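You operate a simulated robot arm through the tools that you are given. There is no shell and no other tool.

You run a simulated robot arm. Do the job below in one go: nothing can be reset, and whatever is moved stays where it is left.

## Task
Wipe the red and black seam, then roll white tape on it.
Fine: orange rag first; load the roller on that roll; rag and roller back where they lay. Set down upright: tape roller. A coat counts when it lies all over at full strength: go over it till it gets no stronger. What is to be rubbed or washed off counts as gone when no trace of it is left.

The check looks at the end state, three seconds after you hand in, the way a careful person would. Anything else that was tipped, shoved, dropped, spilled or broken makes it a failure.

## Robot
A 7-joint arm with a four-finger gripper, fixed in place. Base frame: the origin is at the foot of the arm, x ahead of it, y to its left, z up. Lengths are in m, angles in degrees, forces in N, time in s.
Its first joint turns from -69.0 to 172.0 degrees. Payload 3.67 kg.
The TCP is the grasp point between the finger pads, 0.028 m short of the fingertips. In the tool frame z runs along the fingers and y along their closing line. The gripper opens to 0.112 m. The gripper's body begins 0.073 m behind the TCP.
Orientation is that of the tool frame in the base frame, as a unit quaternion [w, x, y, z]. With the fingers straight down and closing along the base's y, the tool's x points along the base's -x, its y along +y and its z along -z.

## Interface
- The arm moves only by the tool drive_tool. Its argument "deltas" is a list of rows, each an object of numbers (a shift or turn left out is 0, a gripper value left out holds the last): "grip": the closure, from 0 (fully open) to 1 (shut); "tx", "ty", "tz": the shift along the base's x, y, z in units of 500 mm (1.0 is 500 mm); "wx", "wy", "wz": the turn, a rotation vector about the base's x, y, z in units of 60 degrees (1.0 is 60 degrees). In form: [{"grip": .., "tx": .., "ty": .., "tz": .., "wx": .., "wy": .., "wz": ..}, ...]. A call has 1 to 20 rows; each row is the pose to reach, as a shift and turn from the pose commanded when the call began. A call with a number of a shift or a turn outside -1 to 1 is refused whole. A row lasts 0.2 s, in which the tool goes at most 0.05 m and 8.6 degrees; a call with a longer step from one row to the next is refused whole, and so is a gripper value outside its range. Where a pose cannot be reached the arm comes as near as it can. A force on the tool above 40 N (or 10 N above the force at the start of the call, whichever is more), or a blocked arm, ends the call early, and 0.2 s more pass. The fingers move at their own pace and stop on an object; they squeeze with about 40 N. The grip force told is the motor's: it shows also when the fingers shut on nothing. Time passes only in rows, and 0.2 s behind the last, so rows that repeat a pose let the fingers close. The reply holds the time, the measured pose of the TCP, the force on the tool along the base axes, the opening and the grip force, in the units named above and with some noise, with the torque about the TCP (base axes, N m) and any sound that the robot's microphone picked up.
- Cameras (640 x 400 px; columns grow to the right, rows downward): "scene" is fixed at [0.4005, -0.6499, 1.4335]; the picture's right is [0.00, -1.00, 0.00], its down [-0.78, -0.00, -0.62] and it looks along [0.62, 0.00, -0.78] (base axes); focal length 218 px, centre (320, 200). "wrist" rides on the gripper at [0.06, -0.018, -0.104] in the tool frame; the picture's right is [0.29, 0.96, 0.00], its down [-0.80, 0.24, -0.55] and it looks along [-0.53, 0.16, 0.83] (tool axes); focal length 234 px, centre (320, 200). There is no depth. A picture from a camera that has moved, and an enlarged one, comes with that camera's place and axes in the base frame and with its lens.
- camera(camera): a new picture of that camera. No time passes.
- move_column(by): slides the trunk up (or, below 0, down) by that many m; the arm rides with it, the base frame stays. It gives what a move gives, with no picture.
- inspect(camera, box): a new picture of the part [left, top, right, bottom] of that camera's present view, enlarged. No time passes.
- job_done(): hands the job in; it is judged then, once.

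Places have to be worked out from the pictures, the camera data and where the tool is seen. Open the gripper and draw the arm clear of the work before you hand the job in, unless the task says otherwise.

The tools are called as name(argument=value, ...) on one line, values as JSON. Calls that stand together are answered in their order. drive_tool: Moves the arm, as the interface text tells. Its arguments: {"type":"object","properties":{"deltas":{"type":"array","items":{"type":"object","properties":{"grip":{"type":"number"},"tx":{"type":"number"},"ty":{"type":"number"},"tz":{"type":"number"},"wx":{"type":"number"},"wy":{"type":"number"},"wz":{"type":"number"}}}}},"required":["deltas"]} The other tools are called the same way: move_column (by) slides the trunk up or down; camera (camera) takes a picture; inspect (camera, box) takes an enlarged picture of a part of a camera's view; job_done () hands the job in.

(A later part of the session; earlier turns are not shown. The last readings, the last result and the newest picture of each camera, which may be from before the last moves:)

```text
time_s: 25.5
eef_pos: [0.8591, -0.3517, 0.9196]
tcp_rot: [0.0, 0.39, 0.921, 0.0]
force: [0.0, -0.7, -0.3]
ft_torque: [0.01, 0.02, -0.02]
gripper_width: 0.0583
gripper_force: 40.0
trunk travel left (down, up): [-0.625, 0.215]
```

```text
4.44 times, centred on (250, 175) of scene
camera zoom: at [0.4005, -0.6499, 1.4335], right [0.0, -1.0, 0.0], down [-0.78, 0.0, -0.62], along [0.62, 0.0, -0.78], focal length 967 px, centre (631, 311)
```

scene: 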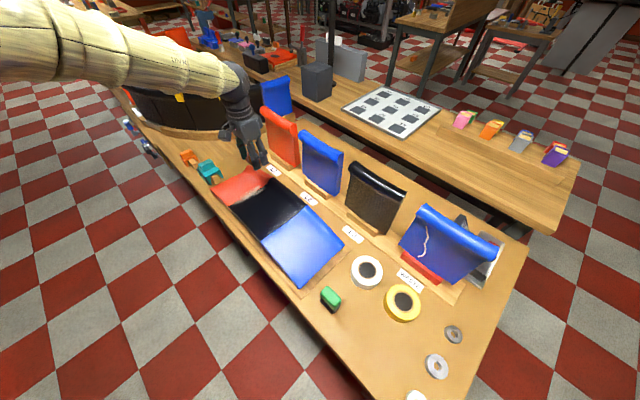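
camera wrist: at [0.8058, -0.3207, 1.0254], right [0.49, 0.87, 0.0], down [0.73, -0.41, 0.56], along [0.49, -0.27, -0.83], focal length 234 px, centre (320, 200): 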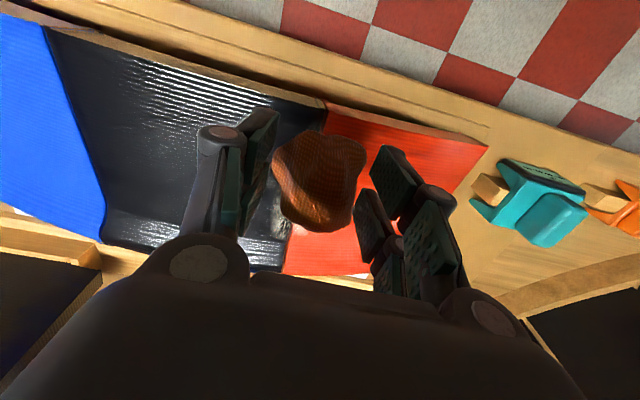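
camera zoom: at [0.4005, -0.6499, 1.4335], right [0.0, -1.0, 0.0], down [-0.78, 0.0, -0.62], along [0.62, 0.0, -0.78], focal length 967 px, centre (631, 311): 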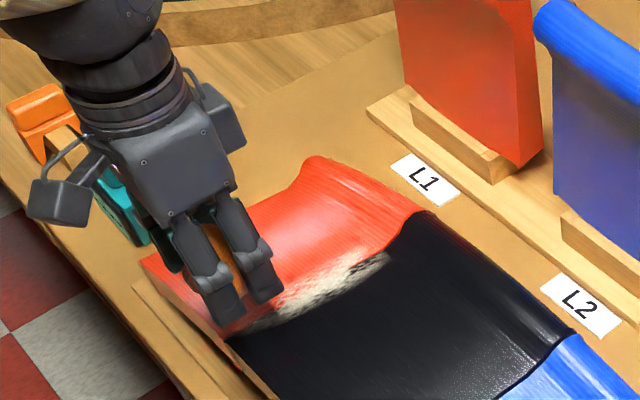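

The rag is over the seam's near end; the near edge seems to be at z≈0.82–0.84. I lower to 0.885 and then feel for the surface in small steps.

drive_tool(deltas=[{"tz": -0.03}, {"tz": -0.06}, {"tz": -0.07}])

drive_tool(deltas=[{"tz": -0.004}, {"tz": -0.008}, {"tz": -0.012}, {"tz": -0.016}])

```text
time_s: 26.3
eef_pos: [0.8598, -0.352, 0.8857]
tcp_rot: [0.001, 0.389, 0.921, -0.001]
force: [-1.4, -0.5, -0.4]
ft_torque: [0.0, 0.01, 0.0]
gripper_width: 0.0587
gripper_force: 39.9
trunk travel left (down, up): [-0.625, 0.215]
```

```text
time_s: 27.3
eef_pos: [0.8603, -0.3507, 0.8776]
tcp_rot: [0.0, 0.39, 0.921, 0.0]
force: [0.2, 0.4, 0.0]
ft_torque: [0.03, -0.03, 0.01]
gripper_width: 0.0583
gripper_force: 39.6
trunk travel left (down, up): [-0.625, 0.215]
```

No contact yet at z=0.878. I keep lowering in 2–3 mm steps.

drive_tool(deltas=[{"tz": -0.005}, {"tz": -0.01}, {"tz": -0.015}, {"tz": -0.02}])

inspect(camera="scene", box=[190, 130, 310, 220])

inspect(camera="wrist", box=[200, 60, 440, 280])

```text
time_s: 28.3
eef_pos: [0.8594, -0.3509, 0.8702]
tcp_rot: [0.002, 0.39, 0.921, 0.0]
force: [0.6, 0.0, 13.3]
ft_torque: [-0.15, 0.51, 0.02]
gripper_width: 0.0586
gripper_force: 39.8
trunk travel left (down, up): [-0.625, 0.215]
```

```text
4.44 times, centred on (250, 175) of scene
camera zoom: at [0.4005, -0.6499, 1.4335], right [0.0, -1.0, 0.0], down [-0.78, 0.0, -0.62], along [0.62, 0.0, -0.78], focal length 967 px, centre (631, 311)
```

zoom: 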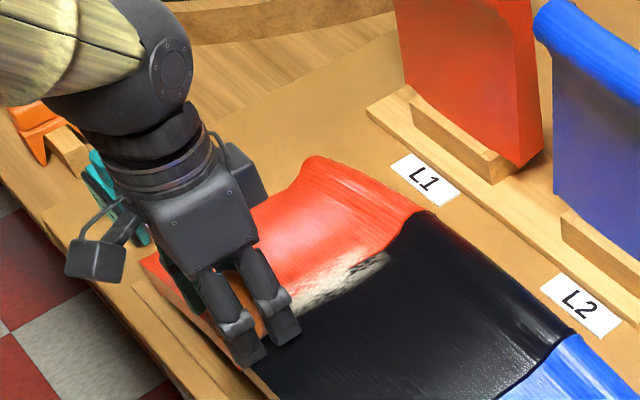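

```text
1.82 times, centred on (320, 170) of wrist
camera zoom: at [0.8054, -0.32, 0.9752], right [0.49, 0.87, 0.0], down [0.72, -0.4, 0.56], along [0.49, -0.27, -0.83], focal length 426 px, centre (320, 254)
```

zoom: 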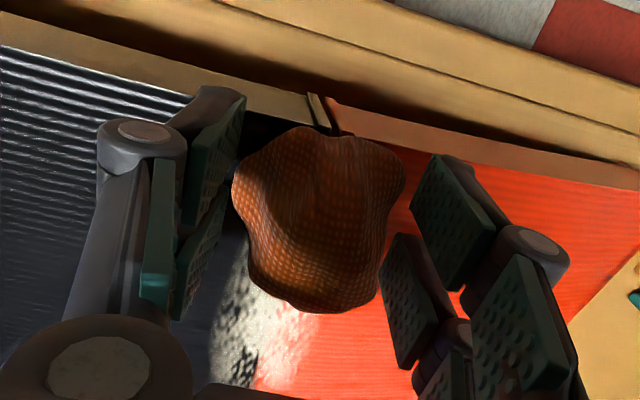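

Contact: 13 N at TCP z=0.870, so the belt is at z≈0.838 here, and the rag lies across the seam. I make a short rubbing stroke along the seam at this height, watching force and slip.

drive_tool(deltas=[{"tx": 0.014, "ty": -0.014}, {"tx": 0.028, "ty": -0.028}, {"tx": 0.042, "ty": -0.042}, {"tx": 0.028, "ty": -0.028}, {"tx": 0.014, "ty": -0.014}, {"tx": 0.0, "ty": 0.0}, {"tx": 0.014, "ty": -0.014}, {"tx": 0.028, "ty": -0.028}, {"tx": 0.042, "ty": -0.042}])

inspect(camera="scene", box=[190, 130, 310, 220])

inspect(camera="wrist", box=[200, 60, 440, 280])

```text
time_s: 30.3
eef_pos: [0.88, -0.3714, 0.8687]
tcp_rot: [0.002, 0.389, 0.921, -0.001]
force: [-2.3, 4.3, 8.7]
ft_torque: [0.01, 0.46, -0.17]
gripper_width: 0.0585
gripper_force: 40.3
trunk travel left (down, up): [-0.625, 0.215]
```

```text
4.44 times, centred on (250, 175) of scene
camera zoom: at [0.4005, -0.6499, 1.4335], right [0.0, -1.0, 0.0], down [-0.78, 0.0, -0.62], along [0.62, 0.0, -0.78], focal length 967 px, centre (631, 311)
```

zoom: 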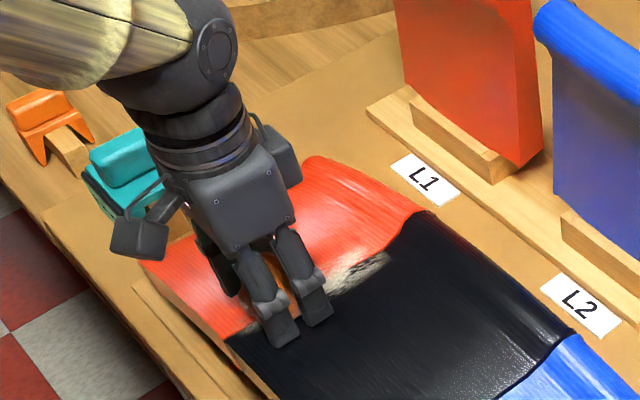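

```text
1.82 times, centred on (320, 170) of wrist
camera zoom: at [0.8258, -0.34, 0.9736], right [0.49, 0.87, 0.0], down [0.73, -0.4, 0.56], along [0.49, -0.27, -0.83], focal length 426 px, centre (320, 254)
```

zoom: 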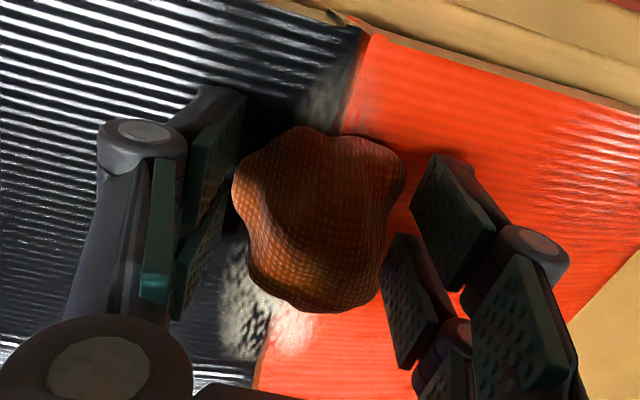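

The near part already looks largely cleaned where the rag passed. I continue outward 3 cm along the seam at the same height to feel how the surface runs.

drive_tool(deltas=[{"tx": 0.014, "ty": -0.014}, {"tx": 0.028, "ty": -0.028}, {"tx": 0.042, "ty": -0.042}])

drive_tool(deltas=[{"tx": 0.014, "ty": -0.014}, {"tx": 0.028, "ty": -0.028}, {"tx": 0.042, "ty": -0.042}])

inspect(camera="wrist", box=[200, 60, 440, 280])

```text
time_s: 31.1
eef_pos: [0.9018, -0.3948, 0.8666]
tcp_rot: [0.001, 0.391, 0.92, 0.0]
force: [0.3, -0.1, -0.2]
ft_torque: [0.03, -0.04, 0.01]
gripper_width: 0.0586
gripper_force: 40.5
trunk travel left (down, up): [-0.625, 0.215]
```

```text
time_s: 31.9
eef_pos: [0.9241, -0.4154, 0.8676]
tcp_rot: [0.001, 0.39, 0.921, 0.0]
force: [-0.6, -0.5, 0.3]
ft_torque: [0.01, 0.0, -0.01]
gripper_width: 0.0582
gripper_force: 40.0
trunk travel left (down, up): [-0.625, 0.215]
```

```text
1.82 times, centred on (320, 170) of wrist
camera zoom: at [0.8692, -0.3831, 0.9722], right [0.49, 0.87, 0.0], down [0.73, -0.4, 0.56], along [0.49, -0.27, -0.83], focal length 426 px, centre (320, 254)
```

zoom: 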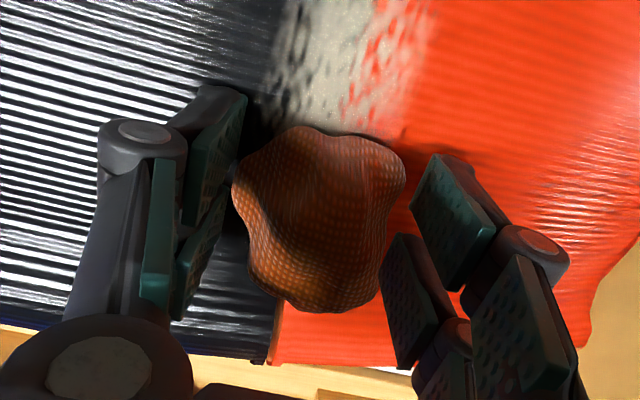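

The surface dips here: no contact at s≈0.11 while dust remains behind the rag. I lower gently at this spot to find it.

drive_tool(deltas=[{"tz": -0.004}, {"tz": -0.008}, {"tz": -0.012}, {"tz": -0.016}])

```text
time_s: 32.9
eef_pos: [0.9209, -0.4143, 0.8635]
tcp_rot: [0.003, 0.39, 0.921, -0.001]
force: [6.0, -4.8, 24.0]
ft_torque: [-0.29, 0.96, 0.2]
gripper_width: 0.0583
gripper_force: 39.5
trunk travel left (down, up): [-0.625, 0.215]
```

Contact with 24 N at z≈0.8635. I rub inward from here in small steps, easing up 1 mm first.

drive_tool(deltas=[{"tz": 0.002, "tx": -0.014, "ty": 0.014}, {"tz": 0.002, "tx": -0.028, "ty": 0.028}, {"tz": 0.002, "tx": -0.042, "ty": 0.042}])

inspect(camera="wrist", box=[200, 60, 440, 280])

```text
time_s: 33.3
eef_pos: [0.9153, -0.4079, 0.8649]
tcp_rot: [0.006, 0.39, 0.921, -0.001]
force: [-3.4, 1.2, 9.2]
ft_torque: [-0.08, 0.49, -0.06]
gripper_width: 0.0581
gripper_force: 40.5
trunk travel left (down, up): [-0.625, 0.215]
stopped in row 2: the force on the tool passed its limit at 41 N (the readings are from after the stop); the commanded pose is now the measured one
```

```text
1.82 times, centred on (320, 170) of wrist
camera zoom: at [0.8623, -0.3764, 0.9698], right [0.49, 0.87, 0.0], down [0.72, -0.4, 0.56], along [0.49, -0.27, -0.83], focal length 426 px, centre (320, 254)
```

zoom: 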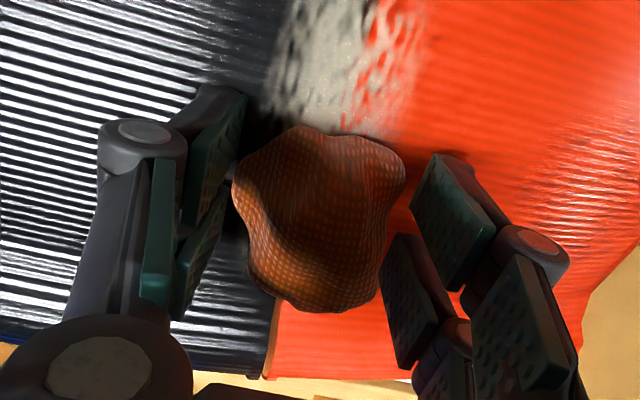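

The belt falls about 0.9 mm per cm outward here, so I follow that slope: rub inward 6 cm while rising, then back outward again.

drive_tool(deltas=[{"tx": -0.014, "ty": 0.014, "tz": 0.0018}, {"tx": -0.028, "ty": 0.028, "tz": 0.0036}, {"tx": -0.042, "ty": 0.042, "tz": 0.0054}, {"tx": -0.056, "ty": 0.056, "tz": 0.0072}])

inspect(camera="wrist", box=[200, 60, 440, 280])

```text
time_s: 34.3
eef_pos: [0.8893, -0.3797, 0.8684]
tcp_rot: [0.005, 0.39, 0.921, 0.0]
force: [1.7, -2.7, 11.6]
ft_torque: [-0.16, 0.45, 0.1]
gripper_width: 0.0584
gripper_force: 40.2
trunk travel left (down, up): [-0.625, 0.215]
```

```text
1.82 times, centred on (320, 170) of wrist
camera zoom: at [0.8345, -0.3484, 0.9724], right [0.49, 0.87, 0.0], down [0.72, -0.4, 0.56], along [0.49, -0.27, -0.83], focal length 426 px, centre (320, 254)
```

zoom: 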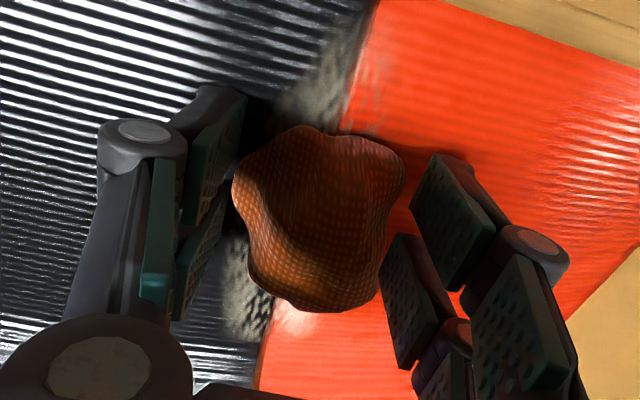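

The torque shows the push comes from the black-side fingertip, not the rag. I'll lift, pitch the tool 15° outward so the rag's inner edge stands proud of the fingers, and shift 1 cm towards the black side.

drive_tool(deltas=[{"tz": 0.04}, {"tz": 0.05, "tx": 0.02, "ty": -0.04, "wx": -0.06, "wy": -0.058}, {"tz": 0.05, "tx": 0.042, "ty": -0.086, "wx": -0.12, "wy": -0.116}, {"tz": 0.05, "tx": 0.042, "ty": -0.086, "wx": -0.18, "wy": -0.1735}, {"tz": 0.033, "tx": 0.042, "ty": -0.086, "wx": -0.18, "wy": -0.1735}])

drive_tool(deltas=[{"tz": -0.006}, {"tz": -0.012}, {"tz": -0.016}, {"tz": -0.02}])

inspect(camera="wrist", box=[200, 60, 440, 280])

```text
time_s: 35.5
eef_pos: [0.9103, -0.4273, 0.8827]
tcp_rot: [0.125, 0.386, 0.913, -0.051]
force: [-0.4, -0.5, 0.6]
ft_torque: [0.03, 0.02, 0.03]
gripper_width: 0.0583
gripper_force: 39.6
trunk travel left (down, up): [-0.625, 0.215]
```

```text
time_s: 36.5
eef_pos: [0.9099, -0.424, 0.8742]
tcp_rot: [0.124, 0.386, 0.913, -0.051]
force: [0.7, 0.1, 0.0]
ft_torque: [0.0, -0.01, -0.02]
gripper_width: 0.0582
gripper_force: 40.2
trunk travel left (down, up): [-0.625, 0.215]
```

```text
1.82 times, centred on (320, 170) of wrist
camera zoom: at [0.8386, -0.3744, 0.959], right [0.49, 0.87, -0.07], down [0.6, -0.28, 0.75], along [0.63, -0.41, -0.66], focal length 426 px, centre (320, 254)
```

zoom: 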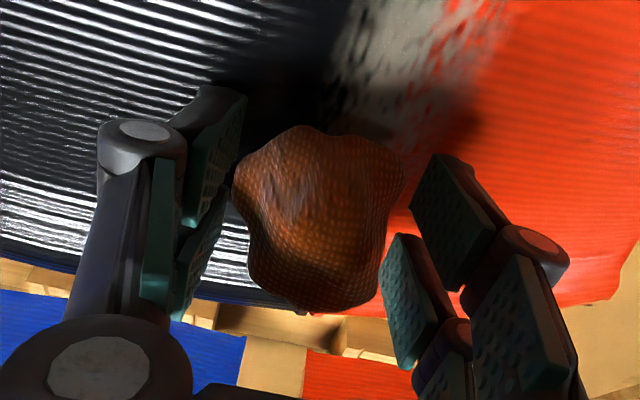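

The seam runs a bit to the red side of the rag now (about 1.5–2 cm). I shift 1 cm back toward the red and lower until contact.

drive_tool(deltas=[{"tx": 0.014, "ty": 0.0143}, {"tx": 0.014, "ty": 0.0143, "tz": -0.004}, {"tx": 0.014, "ty": 0.0143, "tz": -0.008}, {"tx": 0.014, "ty": 0.0143, "tz": -0.012}])

```text
time_s: 37.5
eef_pos: [0.9161, -0.4178, 0.8699]
tcp_rot: [0.126, 0.386, 0.913, -0.051]
force: [-1.1, -1.1, 9.5]
ft_torque: [-0.2, 0.41, 0.02]
gripper_width: 0.0582
gripper_force: 39.9
trunk travel left (down, up): [-0.625, 0.215]
```

Contact at 9.5 N. I try a rubbing stroke inward along the seam at this pitch and then check how much dust was taken.

drive_tool(deltas=[{"tx": -0.0143, "ty": 0.014, "tz": 0.001}, {"tx": -0.0286, "ty": 0.028, "tz": 0.002}, {"tx": -0.0429, "ty": 0.042, "tz": 0.004}, {"tx": -0.0572, "ty": 0.056, "tz": 0.006}, {"tx": -0.0715, "ty": 0.07, "tz": 0.008}])

inspect(camera="wrist", box=[200, 60, 440, 280])

```text
time_s: 38.7
eef_pos: [0.8804, -0.3824, 0.8735]
tcp_rot: [0.125, 0.386, 0.912, -0.052]
force: [10.5, -7.5, 25.7]
ft_torque: [-0.58, 0.65, 0.48]
gripper_width: 0.0584
gripper_force: 39.9
trunk travel left (down, up): [-0.625, 0.215]
```

```text
1.82 times, centred on (320, 170) of wrist
camera zoom: at [0.8092, -0.3321, 0.9587], right [0.49, 0.87, -0.07], down [0.6, -0.28, 0.75], along [0.63, -0.42, -0.66], focal length 426 px, centre (320, 254)
```

zoom: 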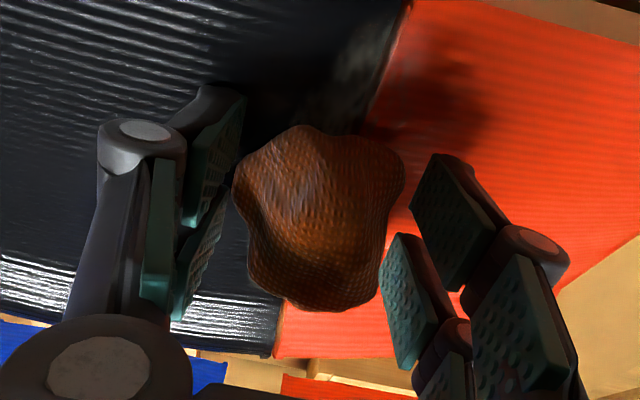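

That stroke took most of the dust; a grey trace remains near the front on the black side. I lift and back off to get a clear view of the whole seam.

drive_tool(deltas=[{"tz": 0.06}, {"tz": 0.14, "tx": -0.03, "ty": 0.03}, {"tz": 0.22, "tx": -0.08, "ty": 0.08}, {"tz": 0.28, "tx": -0.13, "ty": 0.13}, {"tz": 0.3, "tx": -0.18, "ty": 0.18}])

inspect(camera="scene", box=[205, 155, 295, 215])

camera(camera="wrist")

inspect(camera="wrist", box=[200, 60, 440, 280])

```text
refused: row 3 steps farther than a row can; nothing moved
```

```text
6.67 times, centred on (250, 185) of scene
camera zoom: at [0.4005, -0.6499, 1.4335], right [0.0, -1.0, 0.0], down [-0.78, 0.0, -0.62], along [0.62, 0.0, -0.78], focal length 1450 px, centre (787, 300)
```

zoom: 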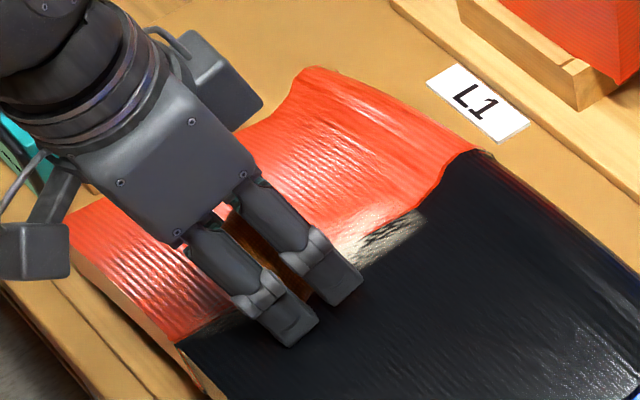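

```text
taken
camera wrist: at [0.8092, -0.3321, 0.9587], right [0.49, 0.87, -0.07], down [0.6, -0.28, 0.75], along [0.63, -0.42, -0.66], focal length 234 px, centre (320, 200)
```

wrist: 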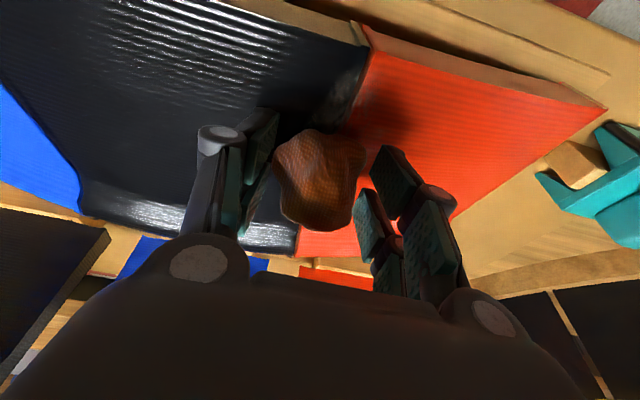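

```text
1.82 times, centred on (320, 170) of wrist
camera zoom: at [0.8092, -0.3321, 0.9587], right [0.49, 0.87, -0.07], down [0.6, -0.28, 0.75], along [0.63, -0.42, -0.66], focal length 426 px, centre (320, 254)
```

zoom: 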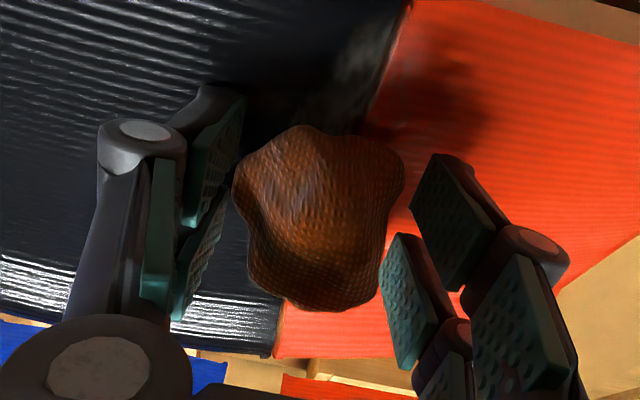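

Far dust remains near the lip as seen past the fingers. I stroke outward again following the slope, then probe on towards the lip.

drive_tool(deltas=[{"tx": 0.0, "ty": 0.0, "tz": 0.001}, {"tx": 0.0179, "ty": -0.0175, "tz": -0.001}, {"tx": 0.0358, "ty": -0.035, "tz": -0.003}, {"tx": 0.0537, "ty": -0.0525, "tz": -0.0055}, {"tx": 0.0715, "ty": -0.07, "tz": -0.0075}])

drive_tool(deltas=[{"tx": 0.0143, "ty": -0.014, "tz": -0.0}, {"tx": 0.0286, "ty": -0.028, "tz": -0.0}])

inspect(camera="wrist", box=[200, 60, 440, 280])

inspect(camera="scene", box=[205, 155, 295, 215])

```text
time_s: 39.9
eef_pos: [0.9154, -0.4155, 0.8693]
tcp_rot: [0.126, 0.385, 0.913, -0.051]
force: [-3.2, 6.8, 16.2]
ft_torque: [0.01, 0.76, -0.31]
gripper_width: 0.0582
gripper_force: 40.0
trunk travel left (down, up): [-0.625, 0.215]
```

```text
time_s: 40.5
eef_pos: [0.9291, -0.4321, 0.8671]
tcp_rot: [0.125, 0.386, 0.913, -0.052]
force: [-2.8, 3.2, 9.7]
ft_torque: [-0.02, 0.51, -0.16]
gripper_width: 0.0582
gripper_force: 39.9
trunk travel left (down, up): [-0.625, 0.215]
```

```text
1.82 times, centred on (320, 170) of wrist
camera zoom: at [0.8595, -0.3814, 0.9541], right [0.49, 0.87, -0.08], down [0.6, -0.28, 0.75], along [0.63, -0.42, -0.66], focal length 426 px, centre (320, 254)
```

zoom: 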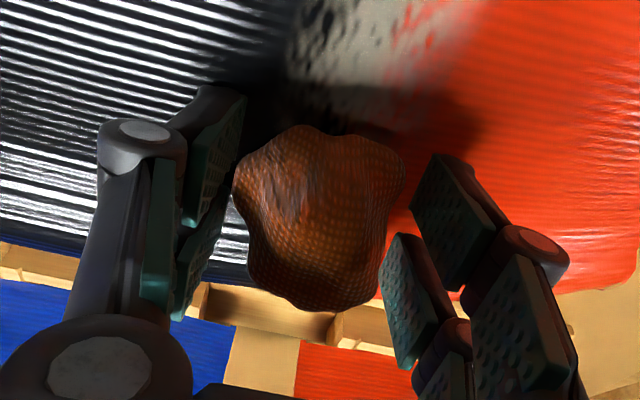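

```text
6.67 times, centred on (250, 185) of scene
camera zoom: at [0.4005, -0.6499, 1.4335], right [0.0, -1.0, 0.0], down [-0.78, 0.0, -0.62], along [0.62, 0.0, -0.78], focal length 1450 px, centre (787, 300)
```

zoom: 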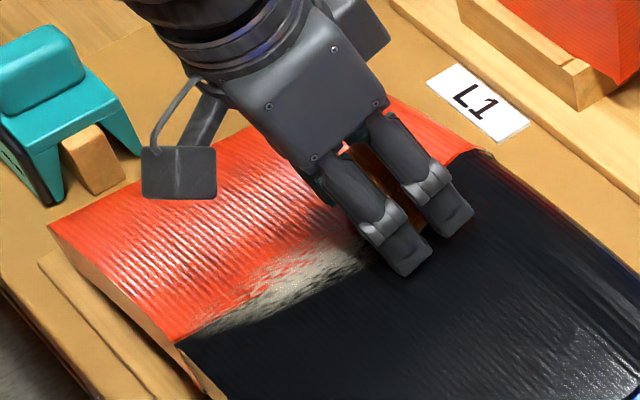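

The middle still has dense dust: the two-pronged fingertips are flush with the rag's underside and hold it off. I need a grip with the rag sticking out further, so I lift, take it back to its spot on the bench and regrip a bit higher.

drive_tool(deltas=[{"tz": 0.06}, {"tz": 0.14}, {"tz": 0.22, "wx": 0.06, "wy": 0.058}, {"tz": 0.28, "wx": 0.12, "wy": 0.116}, {"tz": 0.28, "tx": -0.06, "ty": 0.03, "wx": 0.18, "wy": 0.1735}, {"tz": 0.28, "tx": -0.13, "ty": 0.06, "wx": 0.18, "wy": 0.1735}, {"tz": 0.28, "tx": -0.2, "ty": 0.08, "wx": 0.18, "wy": 0.1735}])

inspect(camera="scene", box=[205, 155, 295, 215])

camera(camera="wrist")

```text
time_s: 42.1
eef_pos: [0.8312, -0.3907, 1.0092]
tcp_rot: [0.005, 0.39, 0.921, 0.0]
force: [-0.5, -0.3, 0.2]
ft_torque: [0.01, -0.04, 0.01]
gripper_width: 0.0585
gripper_force: 40.1
trunk travel left (down, up): [-0.625, 0.215]
```

```text
6.67 times, centred on (250, 185) of scene
camera zoom: at [0.4005, -0.6499, 1.4335], right [0.0, -1.0, 0.0], down [-0.78, 0.0, -0.62], along [0.62, 0.0, -0.78], focal length 1450 px, centre (787, 300)
```

zoom: 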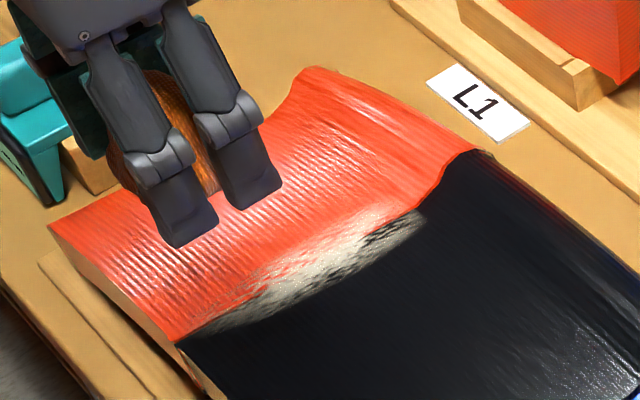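

```text
taken
camera wrist: at [0.7755, -0.3587, 1.1143], right [0.49, 0.87, 0.0], down [0.72, -0.4, 0.56], along [0.49, -0.27, -0.83], focal length 234 px, centre (320, 200)
```

wrist: 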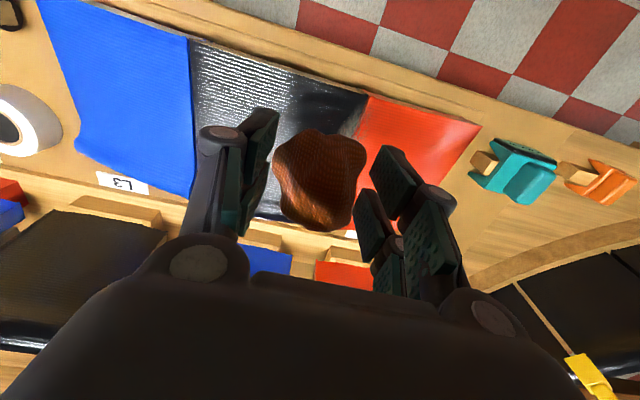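

Almost nothing was cleaned, so rather than carry it back I'll set the rag down on the seam itself, regrip it higher (so squeezing presses it onto the belt) and drag it. I move over the middle of the seam with the tool upright.

drive_tool(deltas=[{"tx": 0.03, "ty": 0.007, "tz": -0.05}, {"tx": 0.06, "ty": 0.013, "tz": -0.1}, {"tx": 0.09, "ty": 0.02, "tz": -0.15}, {"tx": 0.114, "ty": 0.026, "tz": -0.2}, {"tx": 0.114, "ty": 0.026, "tz": -0.235}, {"tx": 0.114, "ty": 0.026, "tz": -0.26}])

drive_tool(deltas=[{"tz": -0.005}, {"tz": -0.01}, {"tz": -0.014}, {"tz": -0.018}])

camera(camera="wrist")

```text
time_s: 43.5
eef_pos: [0.8884, -0.3786, 0.878]
tcp_rot: [0.005, 0.39, 0.921, 0.0]
force: [0.8, -0.3, -1.3]
ft_torque: [-0.01, -0.03, 0.01]
gripper_width: 0.0584
gripper_force: 39.8
trunk travel left (down, up): [-0.625, 0.215]
```

```text
time_s: 44.5
eef_pos: [0.888, -0.3777, 0.869]
tcp_rot: [0.005, 0.39, 0.921, 0.0]
force: [0.4, -0.9, -1.0]
ft_torque: [0.01, -0.02, -0.02]
gripper_width: 0.0583
gripper_force: 40.0
trunk travel left (down, up): [-0.625, 0.215]
```

```text
taken
camera wrist: at [0.8342, -0.346, 0.9737], right [0.49, 0.87, 0.0], down [0.72, -0.4, 0.56], along [0.49, -0.27, -0.83], focal length 234 px, centre (320, 200)
```

wrist: 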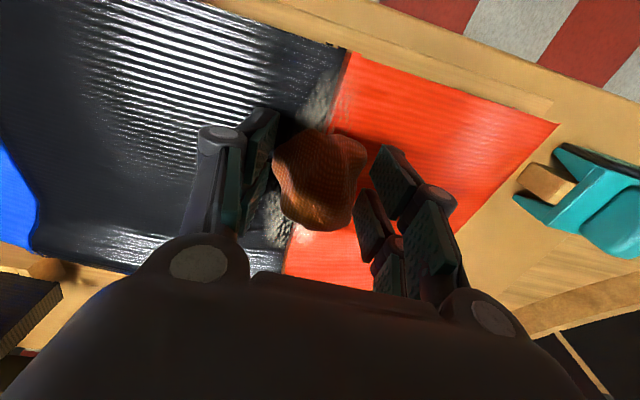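

The rag is about a millimetre above the belt on the seam. I lower it onto the belt and open slightly to release it there.

drive_tool(deltas=[{"tz": -0.003, "tx": -0.006, "ty": -0.006}, {"tz": -0.003, "tx": -0.006, "ty": -0.006, "grip": 0.38}, {"tz": -0.003, "tx": -0.006, "ty": -0.006, "grip": 0.38}, {"tz": 0.004, "tx": -0.006, "ty": -0.006, "grip": 0.38}, {"tz": 0.012, "tx": -0.006, "ty": -0.006, "grip": 0.38}])

camera(camera="wrist")

inspect(camera="scene", box=[205, 155, 295, 215])

```text
time_s: 45.7
eef_pos: [0.8847, -0.3815, 0.8754]
tcp_rot: [0.007, 0.389, 0.921, -0.001]
force: [-0.1, 0.0, 0.2]
ft_torque: [-0.03, 0.0, -0.03]
gripper_width: 0.0696
gripper_force: 0.1
trunk travel left (down, up): [-0.625, 0.215]
```

```text
taken
camera wrist: at [0.8307, -0.3489, 0.9804], right [0.49, 0.87, 0.0], down [0.72, -0.4, 0.56], along [0.49, -0.27, -0.83], focal length 234 px, centre (320, 200)
```

wrist: 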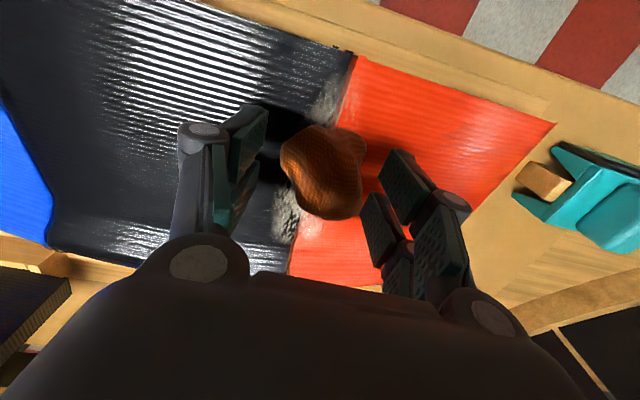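

```text
6.67 times, centred on (250, 185) of scene
camera zoom: at [0.4005, -0.6499, 1.4335], right [0.0, -1.0, 0.0], down [-0.78, 0.0, -0.62], along [0.62, 0.0, -0.78], focal length 1450 px, centre (787, 300)
```

zoom: 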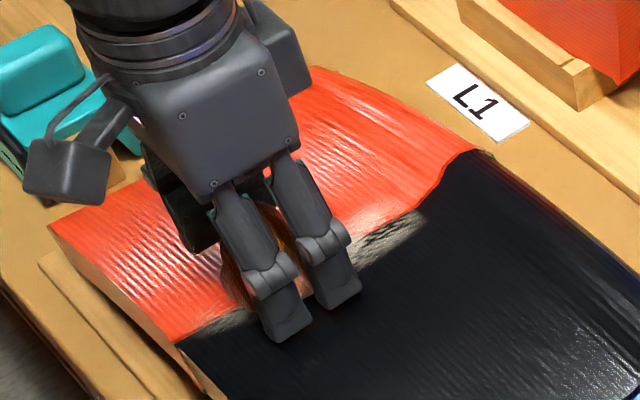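

The rag rests on the belt across the seam. I close on it at this height (tips about 6–7 mm above the belt) and watch the force.

drive_tool(deltas=[{"grip": 0.6}, {"grip": 1.0}, {"grip": 1.0}])

camera(camera="wrist")

```text
time_s: 46.5
eef_pos: [0.8848, -0.3806, 0.8755]
tcp_rot: [0.005, 0.389, 0.921, 0.0]
force: [2.0, 0.4, 1.9]
ft_torque: [0.05, -0.09, -0.04]
gripper_width: 0.0561
gripper_force: 40.2
trunk travel left (down, up): [-0.625, 0.215]
```

```text
taken
camera wrist: at [0.8309, -0.3486, 0.9806], right [0.49, 0.87, 0.0], down [0.72, -0.4, 0.56], along [0.49, -0.27, -0.83], focal length 234 px, centre (320, 200)
```

wrist: 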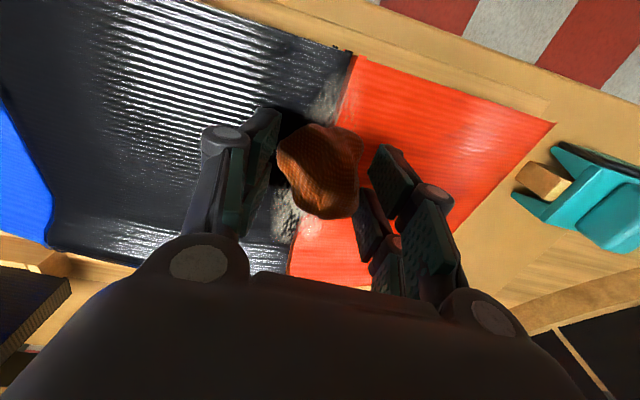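

Gripped at 0.056 m around the rag's upper part. I press down about 2 mm and read the force before dragging.

drive_tool(deltas=[{"tz": -0.002, "grip": 1.0}, {"tz": -0.004}])

```text
time_s: 47.1
eef_pos: [0.8858, -0.3797, 0.8764]
tcp_rot: [0.008, 0.39, 0.921, -0.001]
force: [2.6, 0.8, 15.4]
ft_torque: [0.27, -0.14, -0.07]
gripper_width: 0.056
gripper_force: 40.0
trunk travel left (down, up): [-0.625, 0.215]
```

Now 15 N with the contact centred under the rag itself. I drag outward 6 cm along the seam following the slope, then back.

drive_tool(deltas=[{"tx": 0.0143, "ty": -0.014, "tz": -0.0018}, {"tx": 0.0286, "ty": -0.028, "tz": -0.0036}, {"tx": 0.0429, "ty": -0.042, "tz": -0.0054}])

inspect(camera="wrist", box=[200, 60, 440, 280])

```text
time_s: 47.9
eef_pos: [0.905, -0.398, 0.8729]
tcp_rot: [0.007, 0.389, 0.921, 0.0]
force: [-1.3, 9.9, 26.3]
ft_torque: [0.71, -0.06, 0.1]
gripper_width: 0.0563
gripper_force: 39.9
trunk travel left (down, up): [-0.625, 0.215]
```

```text
1.82 times, centred on (320, 170) of wrist
camera zoom: at [0.851, -0.3673, 0.978], right [0.49, 0.87, 0.0], down [0.72, -0.4, 0.56], along [0.49, -0.27, -0.83], focal length 426 px, centre (320, 254)
```

zoom: 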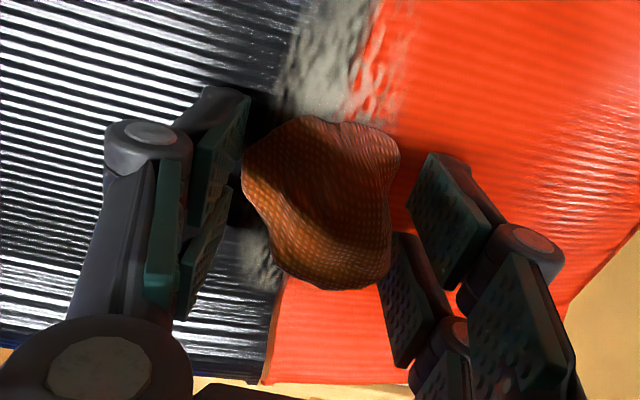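

Solid rag contact (26 N). I ease up slightly and continue outward to the lip end, then sweep back inward.

drive_tool(deltas=[{"tx": 0.0143, "ty": -0.014, "tz": 0.0}, {"tx": 0.0286, "ty": -0.028, "tz": -0.001}, {"tx": 0.0429, "ty": -0.042, "tz": -0.002}])

drive_tool(deltas=[{"tx": -0.0143, "ty": 0.014, "tz": 0.002}, {"tx": -0.0286, "ty": 0.028, "tz": 0.0035}, {"tx": -0.0429, "ty": 0.042, "tz": 0.005}, {"tx": -0.0572, "ty": 0.056, "tz": 0.0065}])

inspect(camera="wrist", box=[200, 60, 440, 280])

inspect(camera="scene", box=[205, 155, 295, 215])

```text
time_s: 48.7
eef_pos: [0.9268, -0.4217, 0.8712]
tcp_rot: [0.007, 0.39, 0.921, -0.001]
force: [-2.5, 8.5, 18.5]
ft_torque: [0.18, -0.1, 0.15]
gripper_width: 0.0565
gripper_force: 39.8
trunk travel left (down, up): [-0.625, 0.215]
```

```text
time_s: 49.7
eef_pos: [0.8976, -0.3956, 0.8741]
tcp_rot: [0.006, 0.39, 0.921, 0.0]
force: [7.3, -2.4, 19.5]
ft_torque: [-0.03, -0.44, -0.08]
gripper_width: 0.0562
gripper_force: 39.9
trunk travel left (down, up): [-0.625, 0.215]
```

```text
1.82 times, centred on (320, 170) of wrist
camera zoom: at [0.8443, -0.3627, 0.9791], right [0.49, 0.87, 0.0], down [0.72, -0.4, 0.56], along [0.49, -0.27, -0.83], focal length 426 px, centre (320, 254)
```

zoom: 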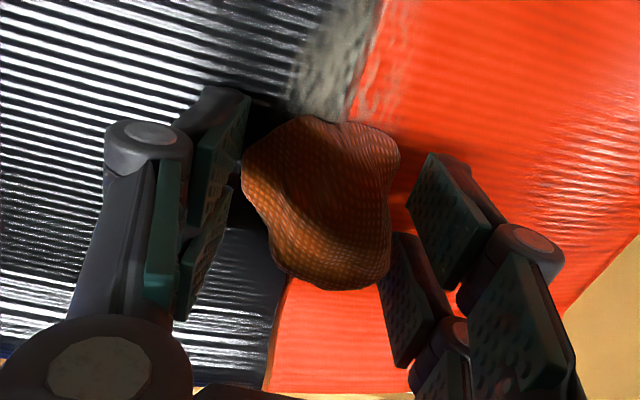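

```text
6.67 times, centred on (250, 185) of scene
camera zoom: at [0.4005, -0.6499, 1.4335], right [0.0, -1.0, 0.0], down [-0.78, 0.0, -0.62], along [0.62, 0.0, -0.78], focal length 1450 px, centre (787, 300)
```

zoom: 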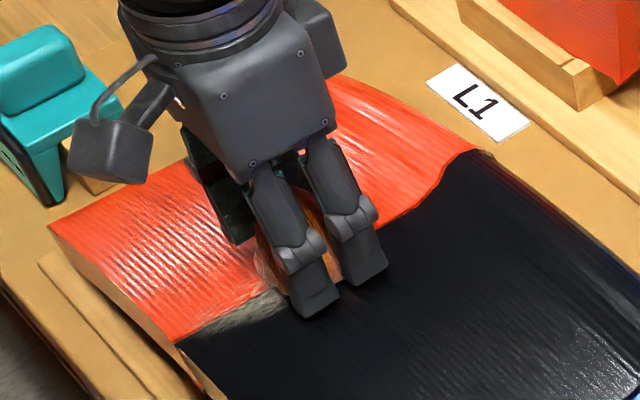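

The outer part is now clean. I keep rubbing inward over the remaining dust to near the front edge.

drive_tool(deltas=[{"tx": -0.0143, "ty": 0.014, "tz": 0.0015}, {"tx": -0.0286, "ty": 0.028, "tz": 0.003}, {"tx": -0.0429, "ty": 0.042, "tz": 0.0045}])

drive_tool(deltas=[{"tx": -0.0143, "ty": 0.014, "tz": 0.001}, {"tx": -0.0286, "ty": 0.028, "tz": 0.002}, {"tx": -0.0429, "ty": 0.042, "tz": 0.003}])

inspect(camera="wrist", box=[200, 60, 440, 280])

inspect(camera="scene", box=[205, 155, 295, 215])

```text
time_s: 50.5
eef_pos: [0.8771, -0.3725, 0.8774]
tcp_rot: [0.006, 0.39, 0.921, 0.0]
force: [7.5, -2.4, 21.6]
ft_torque: [-0.01, -0.42, -0.1]
gripper_width: 0.0564
gripper_force: 39.7
trunk travel left (down, up): [-0.625, 0.215]
```

```text
time_s: 51.3
eef_pos: [0.8564, -0.3522, 0.8787]
tcp_rot: [0.007, 0.39, 0.921, -0.001]
force: [8.9, -4.4, 26.9]
ft_torque: [0.08, -0.47, -0.13]
gripper_width: 0.0561
gripper_force: 39.6
trunk travel left (down, up): [-0.625, 0.215]
```

```text
1.82 times, centred on (320, 170) of wrist
camera zoom: at [0.8018, -0.3204, 0.983], right [0.49, 0.87, 0.0], down [0.72, -0.4, 0.56], along [0.49, -0.27, -0.83], focal length 426 px, centre (320, 254)
```

zoom: 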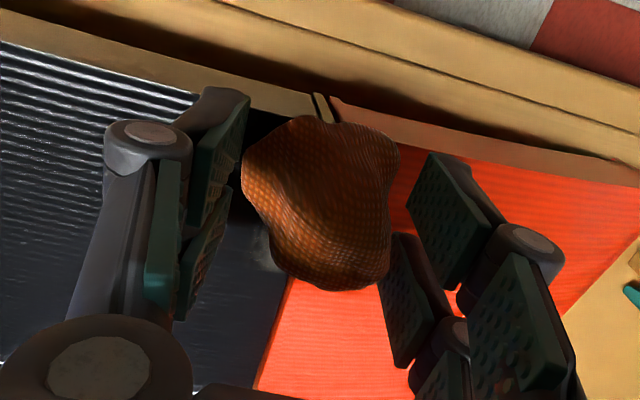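

```text
6.67 times, centred on (250, 185) of scene
camera zoom: at [0.4005, -0.6499, 1.4335], right [0.0, -1.0, 0.0], down [-0.78, 0.0, -0.62], along [0.62, 0.0, -0.78], focal length 1450 px, centre (787, 300)
```

zoom: 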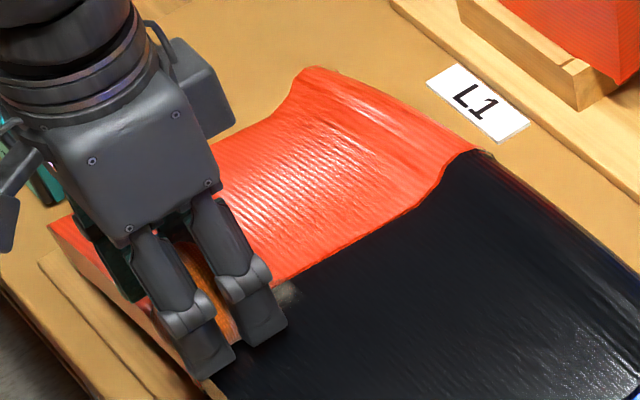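

Almost all dust is gone; a small grey trace is left on the black side. I shift 1 cm to the black side and rub outward along the whole length.

drive_tool(deltas=[{"tx": -0.007, "ty": -0.007, "tz": 0.001}, {"tx": -0.014, "ty": -0.0143, "tz": 0.001}, {"tx": 0.0003, "ty": -0.0283, "tz": 0.0}, {"tx": 0.0146, "ty": -0.0423, "tz": -0.002}, {"tx": 0.0289, "ty": -0.0563, "tz": -0.004}])

drive_tool(deltas=[{"tx": 0.0143, "ty": -0.014, "tz": -0.0014}, {"tx": 0.0286, "ty": -0.028, "tz": -0.0028}, {"tx": 0.0429, "ty": -0.042, "tz": -0.0042}])

inspect(camera="wrist", box=[200, 60, 440, 280])

```text
time_s: 52.2
eef_pos: [0.8559, -0.3693, 0.8794]
tcp_rot: [0.007, 0.391, 0.921, 0.001]
force: [5.8, 4.2, 18.2]
ft_torque: [0.43, -0.41, 0.01]
gripper_width: 0.0559
gripper_force: 39.8
trunk travel left (down, up): [-0.625, 0.215]
stopped in row 4: the force on the tool passed its limit at 41 N (the readings are from after the stop); the commanded pose is now the measured one
```

```text
time_s: 53.0
eef_pos: [0.8764, -0.3869, 0.8777]
tcp_rot: [0.006, 0.391, 0.92, 0.001]
force: [1.1, 9.4, 27.8]
ft_torque: [0.64, -0.35, 0.15]
gripper_width: 0.0561
gripper_force: 40.3
trunk travel left (down, up): [-0.625, 0.215]
```

```text
1.82 times, centred on (320, 170) of wrist
camera zoom: at [0.822, -0.3548, 0.9824], right [0.49, 0.87, 0.0], down [0.72, -0.4, 0.56], along [0.49, -0.27, -0.83], focal length 426 px, centre (320, 254)
```

zoom: 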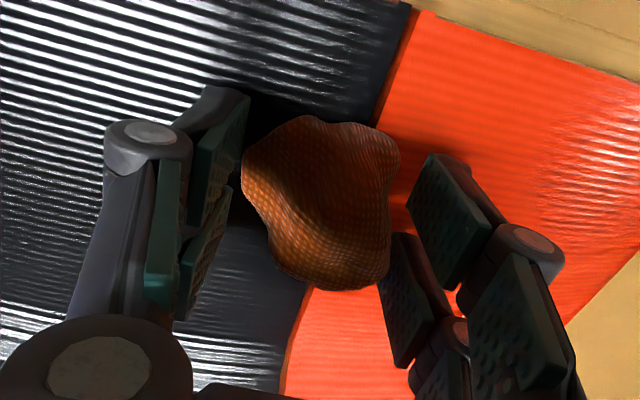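

The near part is clean in the picture. I continue outward on the black side to the far end, then sweep back on the red side.

drive_tool(deltas=[{"tx": 0.0143, "ty": -0.014, "tz": -0.001}, {"tx": 0.0286, "ty": -0.028, "tz": -0.0028}, {"tx": 0.0429, "ty": -0.042, "tz": -0.0046}, {"tx": 0.0572, "ty": -0.056, "tz": -0.0064}, {"tx": 0.0715, "ty": -0.07, "tz": -0.008}])

drive_tool(deltas=[{"tx": 0.0143, "ty": 0.0143, "tz": 0.001}, {"tx": 0.0286, "ty": 0.0286, "tz": 0.001}, {"tx": 0.0143, "ty": 0.0426, "tz": 0.003}, {"tx": 0.0, "ty": 0.0566, "tz": 0.005}, {"tx": -0.0143, "ty": 0.0706, "tz": 0.007}, {"tx": -0.0286, "ty": 0.0846, "tz": 0.009}])

inspect(camera="wrist", box=[200, 60, 440, 280])

inspect(camera="scene", box=[205, 155, 295, 215])

```text
time_s: 54.2
eef_pos: [0.9116, -0.4221, 0.8741]
tcp_rot: [0.006, 0.391, 0.921, 0.0]
force: [0.1, 10.1, 32.0]
ft_torque: [0.72, -0.39, 0.18]
gripper_width: 0.0564
gripper_force: 39.9
trunk travel left (down, up): [-0.625, 0.215]
```

```text
time_s: 55.6
eef_pos: [0.8975, -0.3803, 0.8734]
tcp_rot: [0.003, 0.391, 0.92, 0.0]
force: [-0.7, -0.5, -0.3]
ft_torque: [0.0, -0.02, 0.01]
gripper_width: 0.0565
gripper_force: 39.8
trunk travel left (down, up): [-0.625, 0.215]
```

```text
1.82 times, centred on (320, 170) of wrist
camera zoom: at [0.8435, -0.3491, 0.9785], right [0.49, 0.87, 0.0], down [0.72, -0.41, 0.56], along [0.49, -0.27, -0.83], focal length 426 px, centre (320, 254)
```

zoom: 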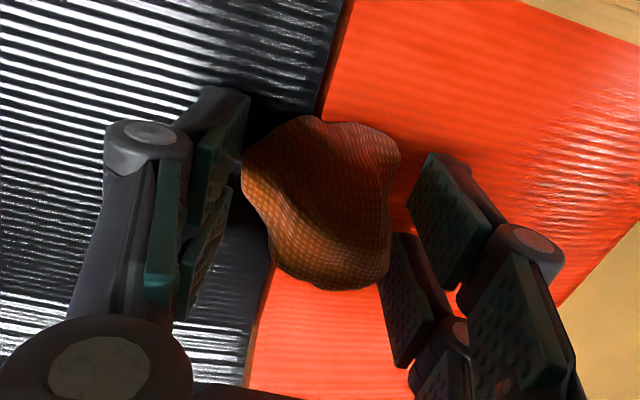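

```text
6.67 times, centred on (250, 185) of scene
camera zoom: at [0.4005, -0.6499, 1.4335], right [0.0, -1.0, 0.0], down [-0.78, 0.0, -0.62], along [0.62, 0.0, -0.78], focal length 1450 px, centre (787, 300)
```

zoom: 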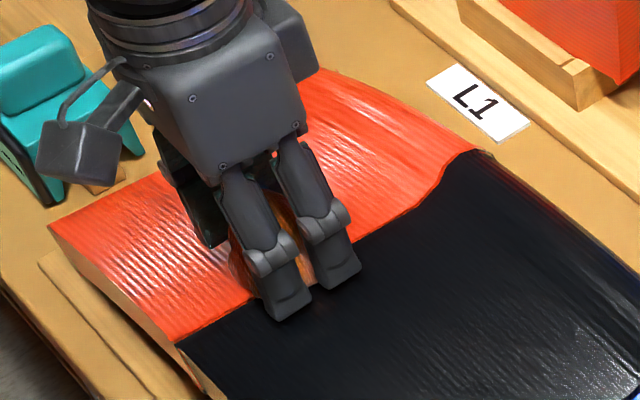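

The seam looks clean, but on the last red-side sweep the rag was unloaded (the red side lies slightly lower). I press down again there and rub inward and outward on the red side for thoroughness.

drive_tool(deltas=[{"tz": -0.003}, {"tz": -0.005}, {"tz": -0.006, "tx": -0.0143, "ty": 0.014}, {"tz": -0.005, "tx": -0.0286, "ty": 0.028}, {"tz": -0.003, "tx": -0.0429, "ty": 0.042}])

drive_tool(deltas=[{"tx": -0.0143, "ty": 0.014, "tz": 0.0}, {"tx": -0.0286, "ty": 0.028, "tz": 0.0008}, {"tx": -0.0143, "ty": 0.014, "tz": 0.0}, {"tx": 0.0, "ty": 0.0, "tz": -0.001}, {"tx": 0.0143, "ty": -0.014, "tz": -0.0025}])

```text
time_s: 56.8
eef_pos: [0.8768, -0.3591, 0.8743]
tcp_rot: [0.005, 0.391, 0.92, 0.0]
force: [6.2, -1.0, 19.6]
ft_torque: [-0.07, -0.08, -0.06]
gripper_width: 0.0561
gripper_force: 39.4
trunk travel left (down, up): [-0.625, 0.215]
```

```text
time_s: 58.0
eef_pos: [0.8834, -0.3684, 0.8741]
tcp_rot: [0.004, 0.391, 0.921, 0.0]
force: [0.8, 5.9, 22.8]
ft_torque: [0.29, 0.11, -0.02]
gripper_width: 0.0566
gripper_force: 40.5
trunk travel left (down, up): [-0.625, 0.215]
```

Good contact at about 20 N. I finish the red-side pass outward to the far end.

drive_tool(deltas=[{"tx": 0.0143, "ty": -0.014, "tz": -0.0016}, {"tx": 0.0286, "ty": -0.028, "tz": -0.0032}, {"tx": 0.0429, "ty": -0.042, "tz": -0.0048}, {"tx": 0.0572, "ty": -0.056, "tz": -0.0064}, {"tx": 0.0715, "ty": -0.07, "tz": -0.0078}, {"tx": 0.0858, "ty": -0.084, "tz": -0.009}])

inspect(camera="wrist", box=[200, 60, 440, 280])

inspect(camera="scene", box=[205, 155, 295, 215])

```text
time_s: 59.4
eef_pos: [0.9261, -0.4082, 0.8697]
tcp_rot: [0.005, 0.391, 0.921, -0.001]
force: [0.0, 8.1, 22.0]
ft_torque: [0.22, 0.09, 0.03]
gripper_width: 0.0564
gripper_force: 40.3
trunk travel left (down, up): [-0.625, 0.215]
```

```text
1.82 times, centred on (320, 170) of wrist
camera zoom: at [0.8722, -0.376, 0.9747], right [0.49, 0.87, 0.0], down [0.72, -0.4, 0.56], along [0.49, -0.27, -0.83], focal length 426 px, centre (320, 254)
```

zoom: 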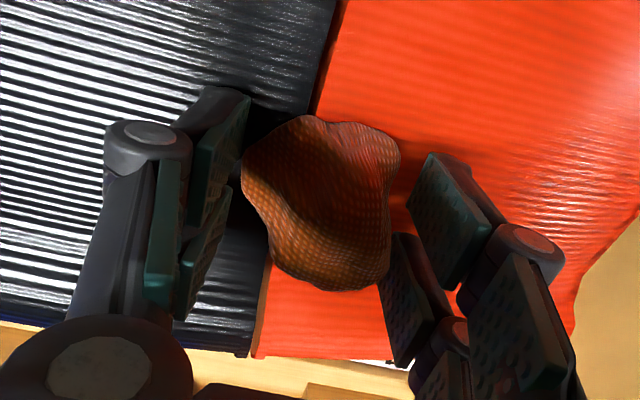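

```text
6.67 times, centred on (250, 185) of scene
camera zoom: at [0.4005, -0.6499, 1.4335], right [0.0, -1.0, 0.0], down [-0.78, 0.0, -0.62], along [0.62, 0.0, -0.78], focal length 1450 px, centre (787, 300)
```

zoom: 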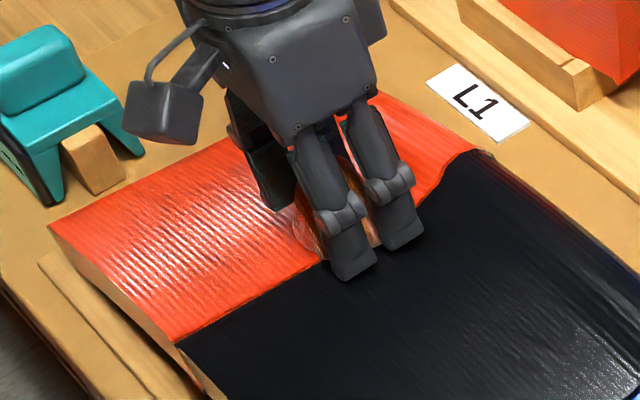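

The seam is clean on both sides. I lift slowly a few millimetres to see whether this higher grip carries the rag.

drive_tool(deltas=[{"tz": 0.01}, {"tz": 0.02}, {"tz": 0.03}, {"tz": 0.04}])

inspect(camera="wrist", box=[200, 60, 440, 280])

inspect(camera="scene", box=[205, 155, 295, 215])

```text
time_s: 60.4
eef_pos: [0.9271, -0.4096, 0.8878]
tcp_rot: [0.003, 0.391, 0.921, -0.001]
force: [-1.0, -0.4, -1.2]
ft_torque: [-0.03, 0.0, 0.01]
gripper_width: 0.0565
gripper_force: 40.8
trunk travel left (down, up): [-0.625, 0.215]
```

```text
1.82 times, centred on (320, 170) of wrist
camera zoom: at [0.8731, -0.3779, 0.9923], right [0.49, 0.87, 0.0], down [0.72, -0.41, 0.56], along [0.49, -0.27, -0.83], focal length 426 px, centre (320, 254)
```

zoom: 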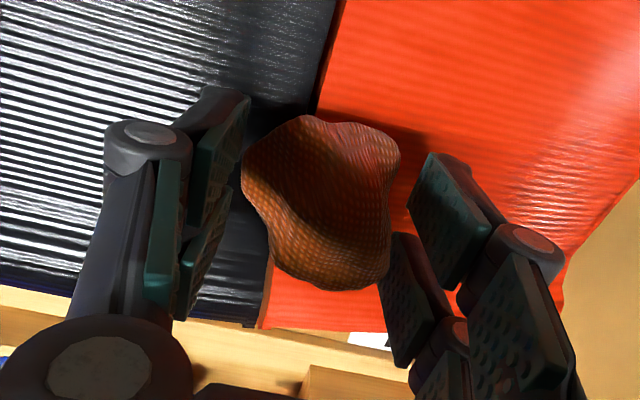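

```text
6.67 times, centred on (250, 185) of scene
camera zoom: at [0.4005, -0.6499, 1.4335], right [0.0, -1.0, 0.0], down [-0.78, 0.0, -0.62], along [0.62, 0.0, -0.78], focal length 1450 px, centre (787, 300)
```

zoom: 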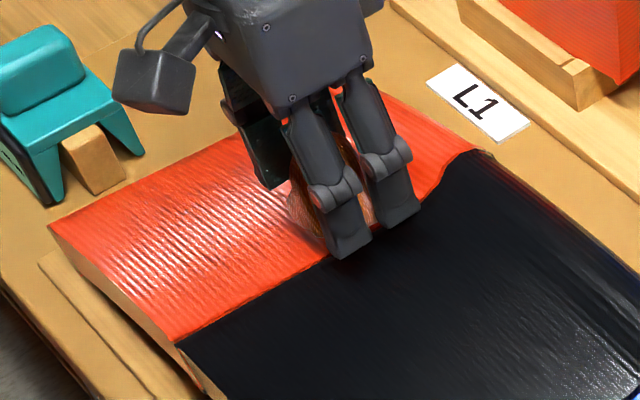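

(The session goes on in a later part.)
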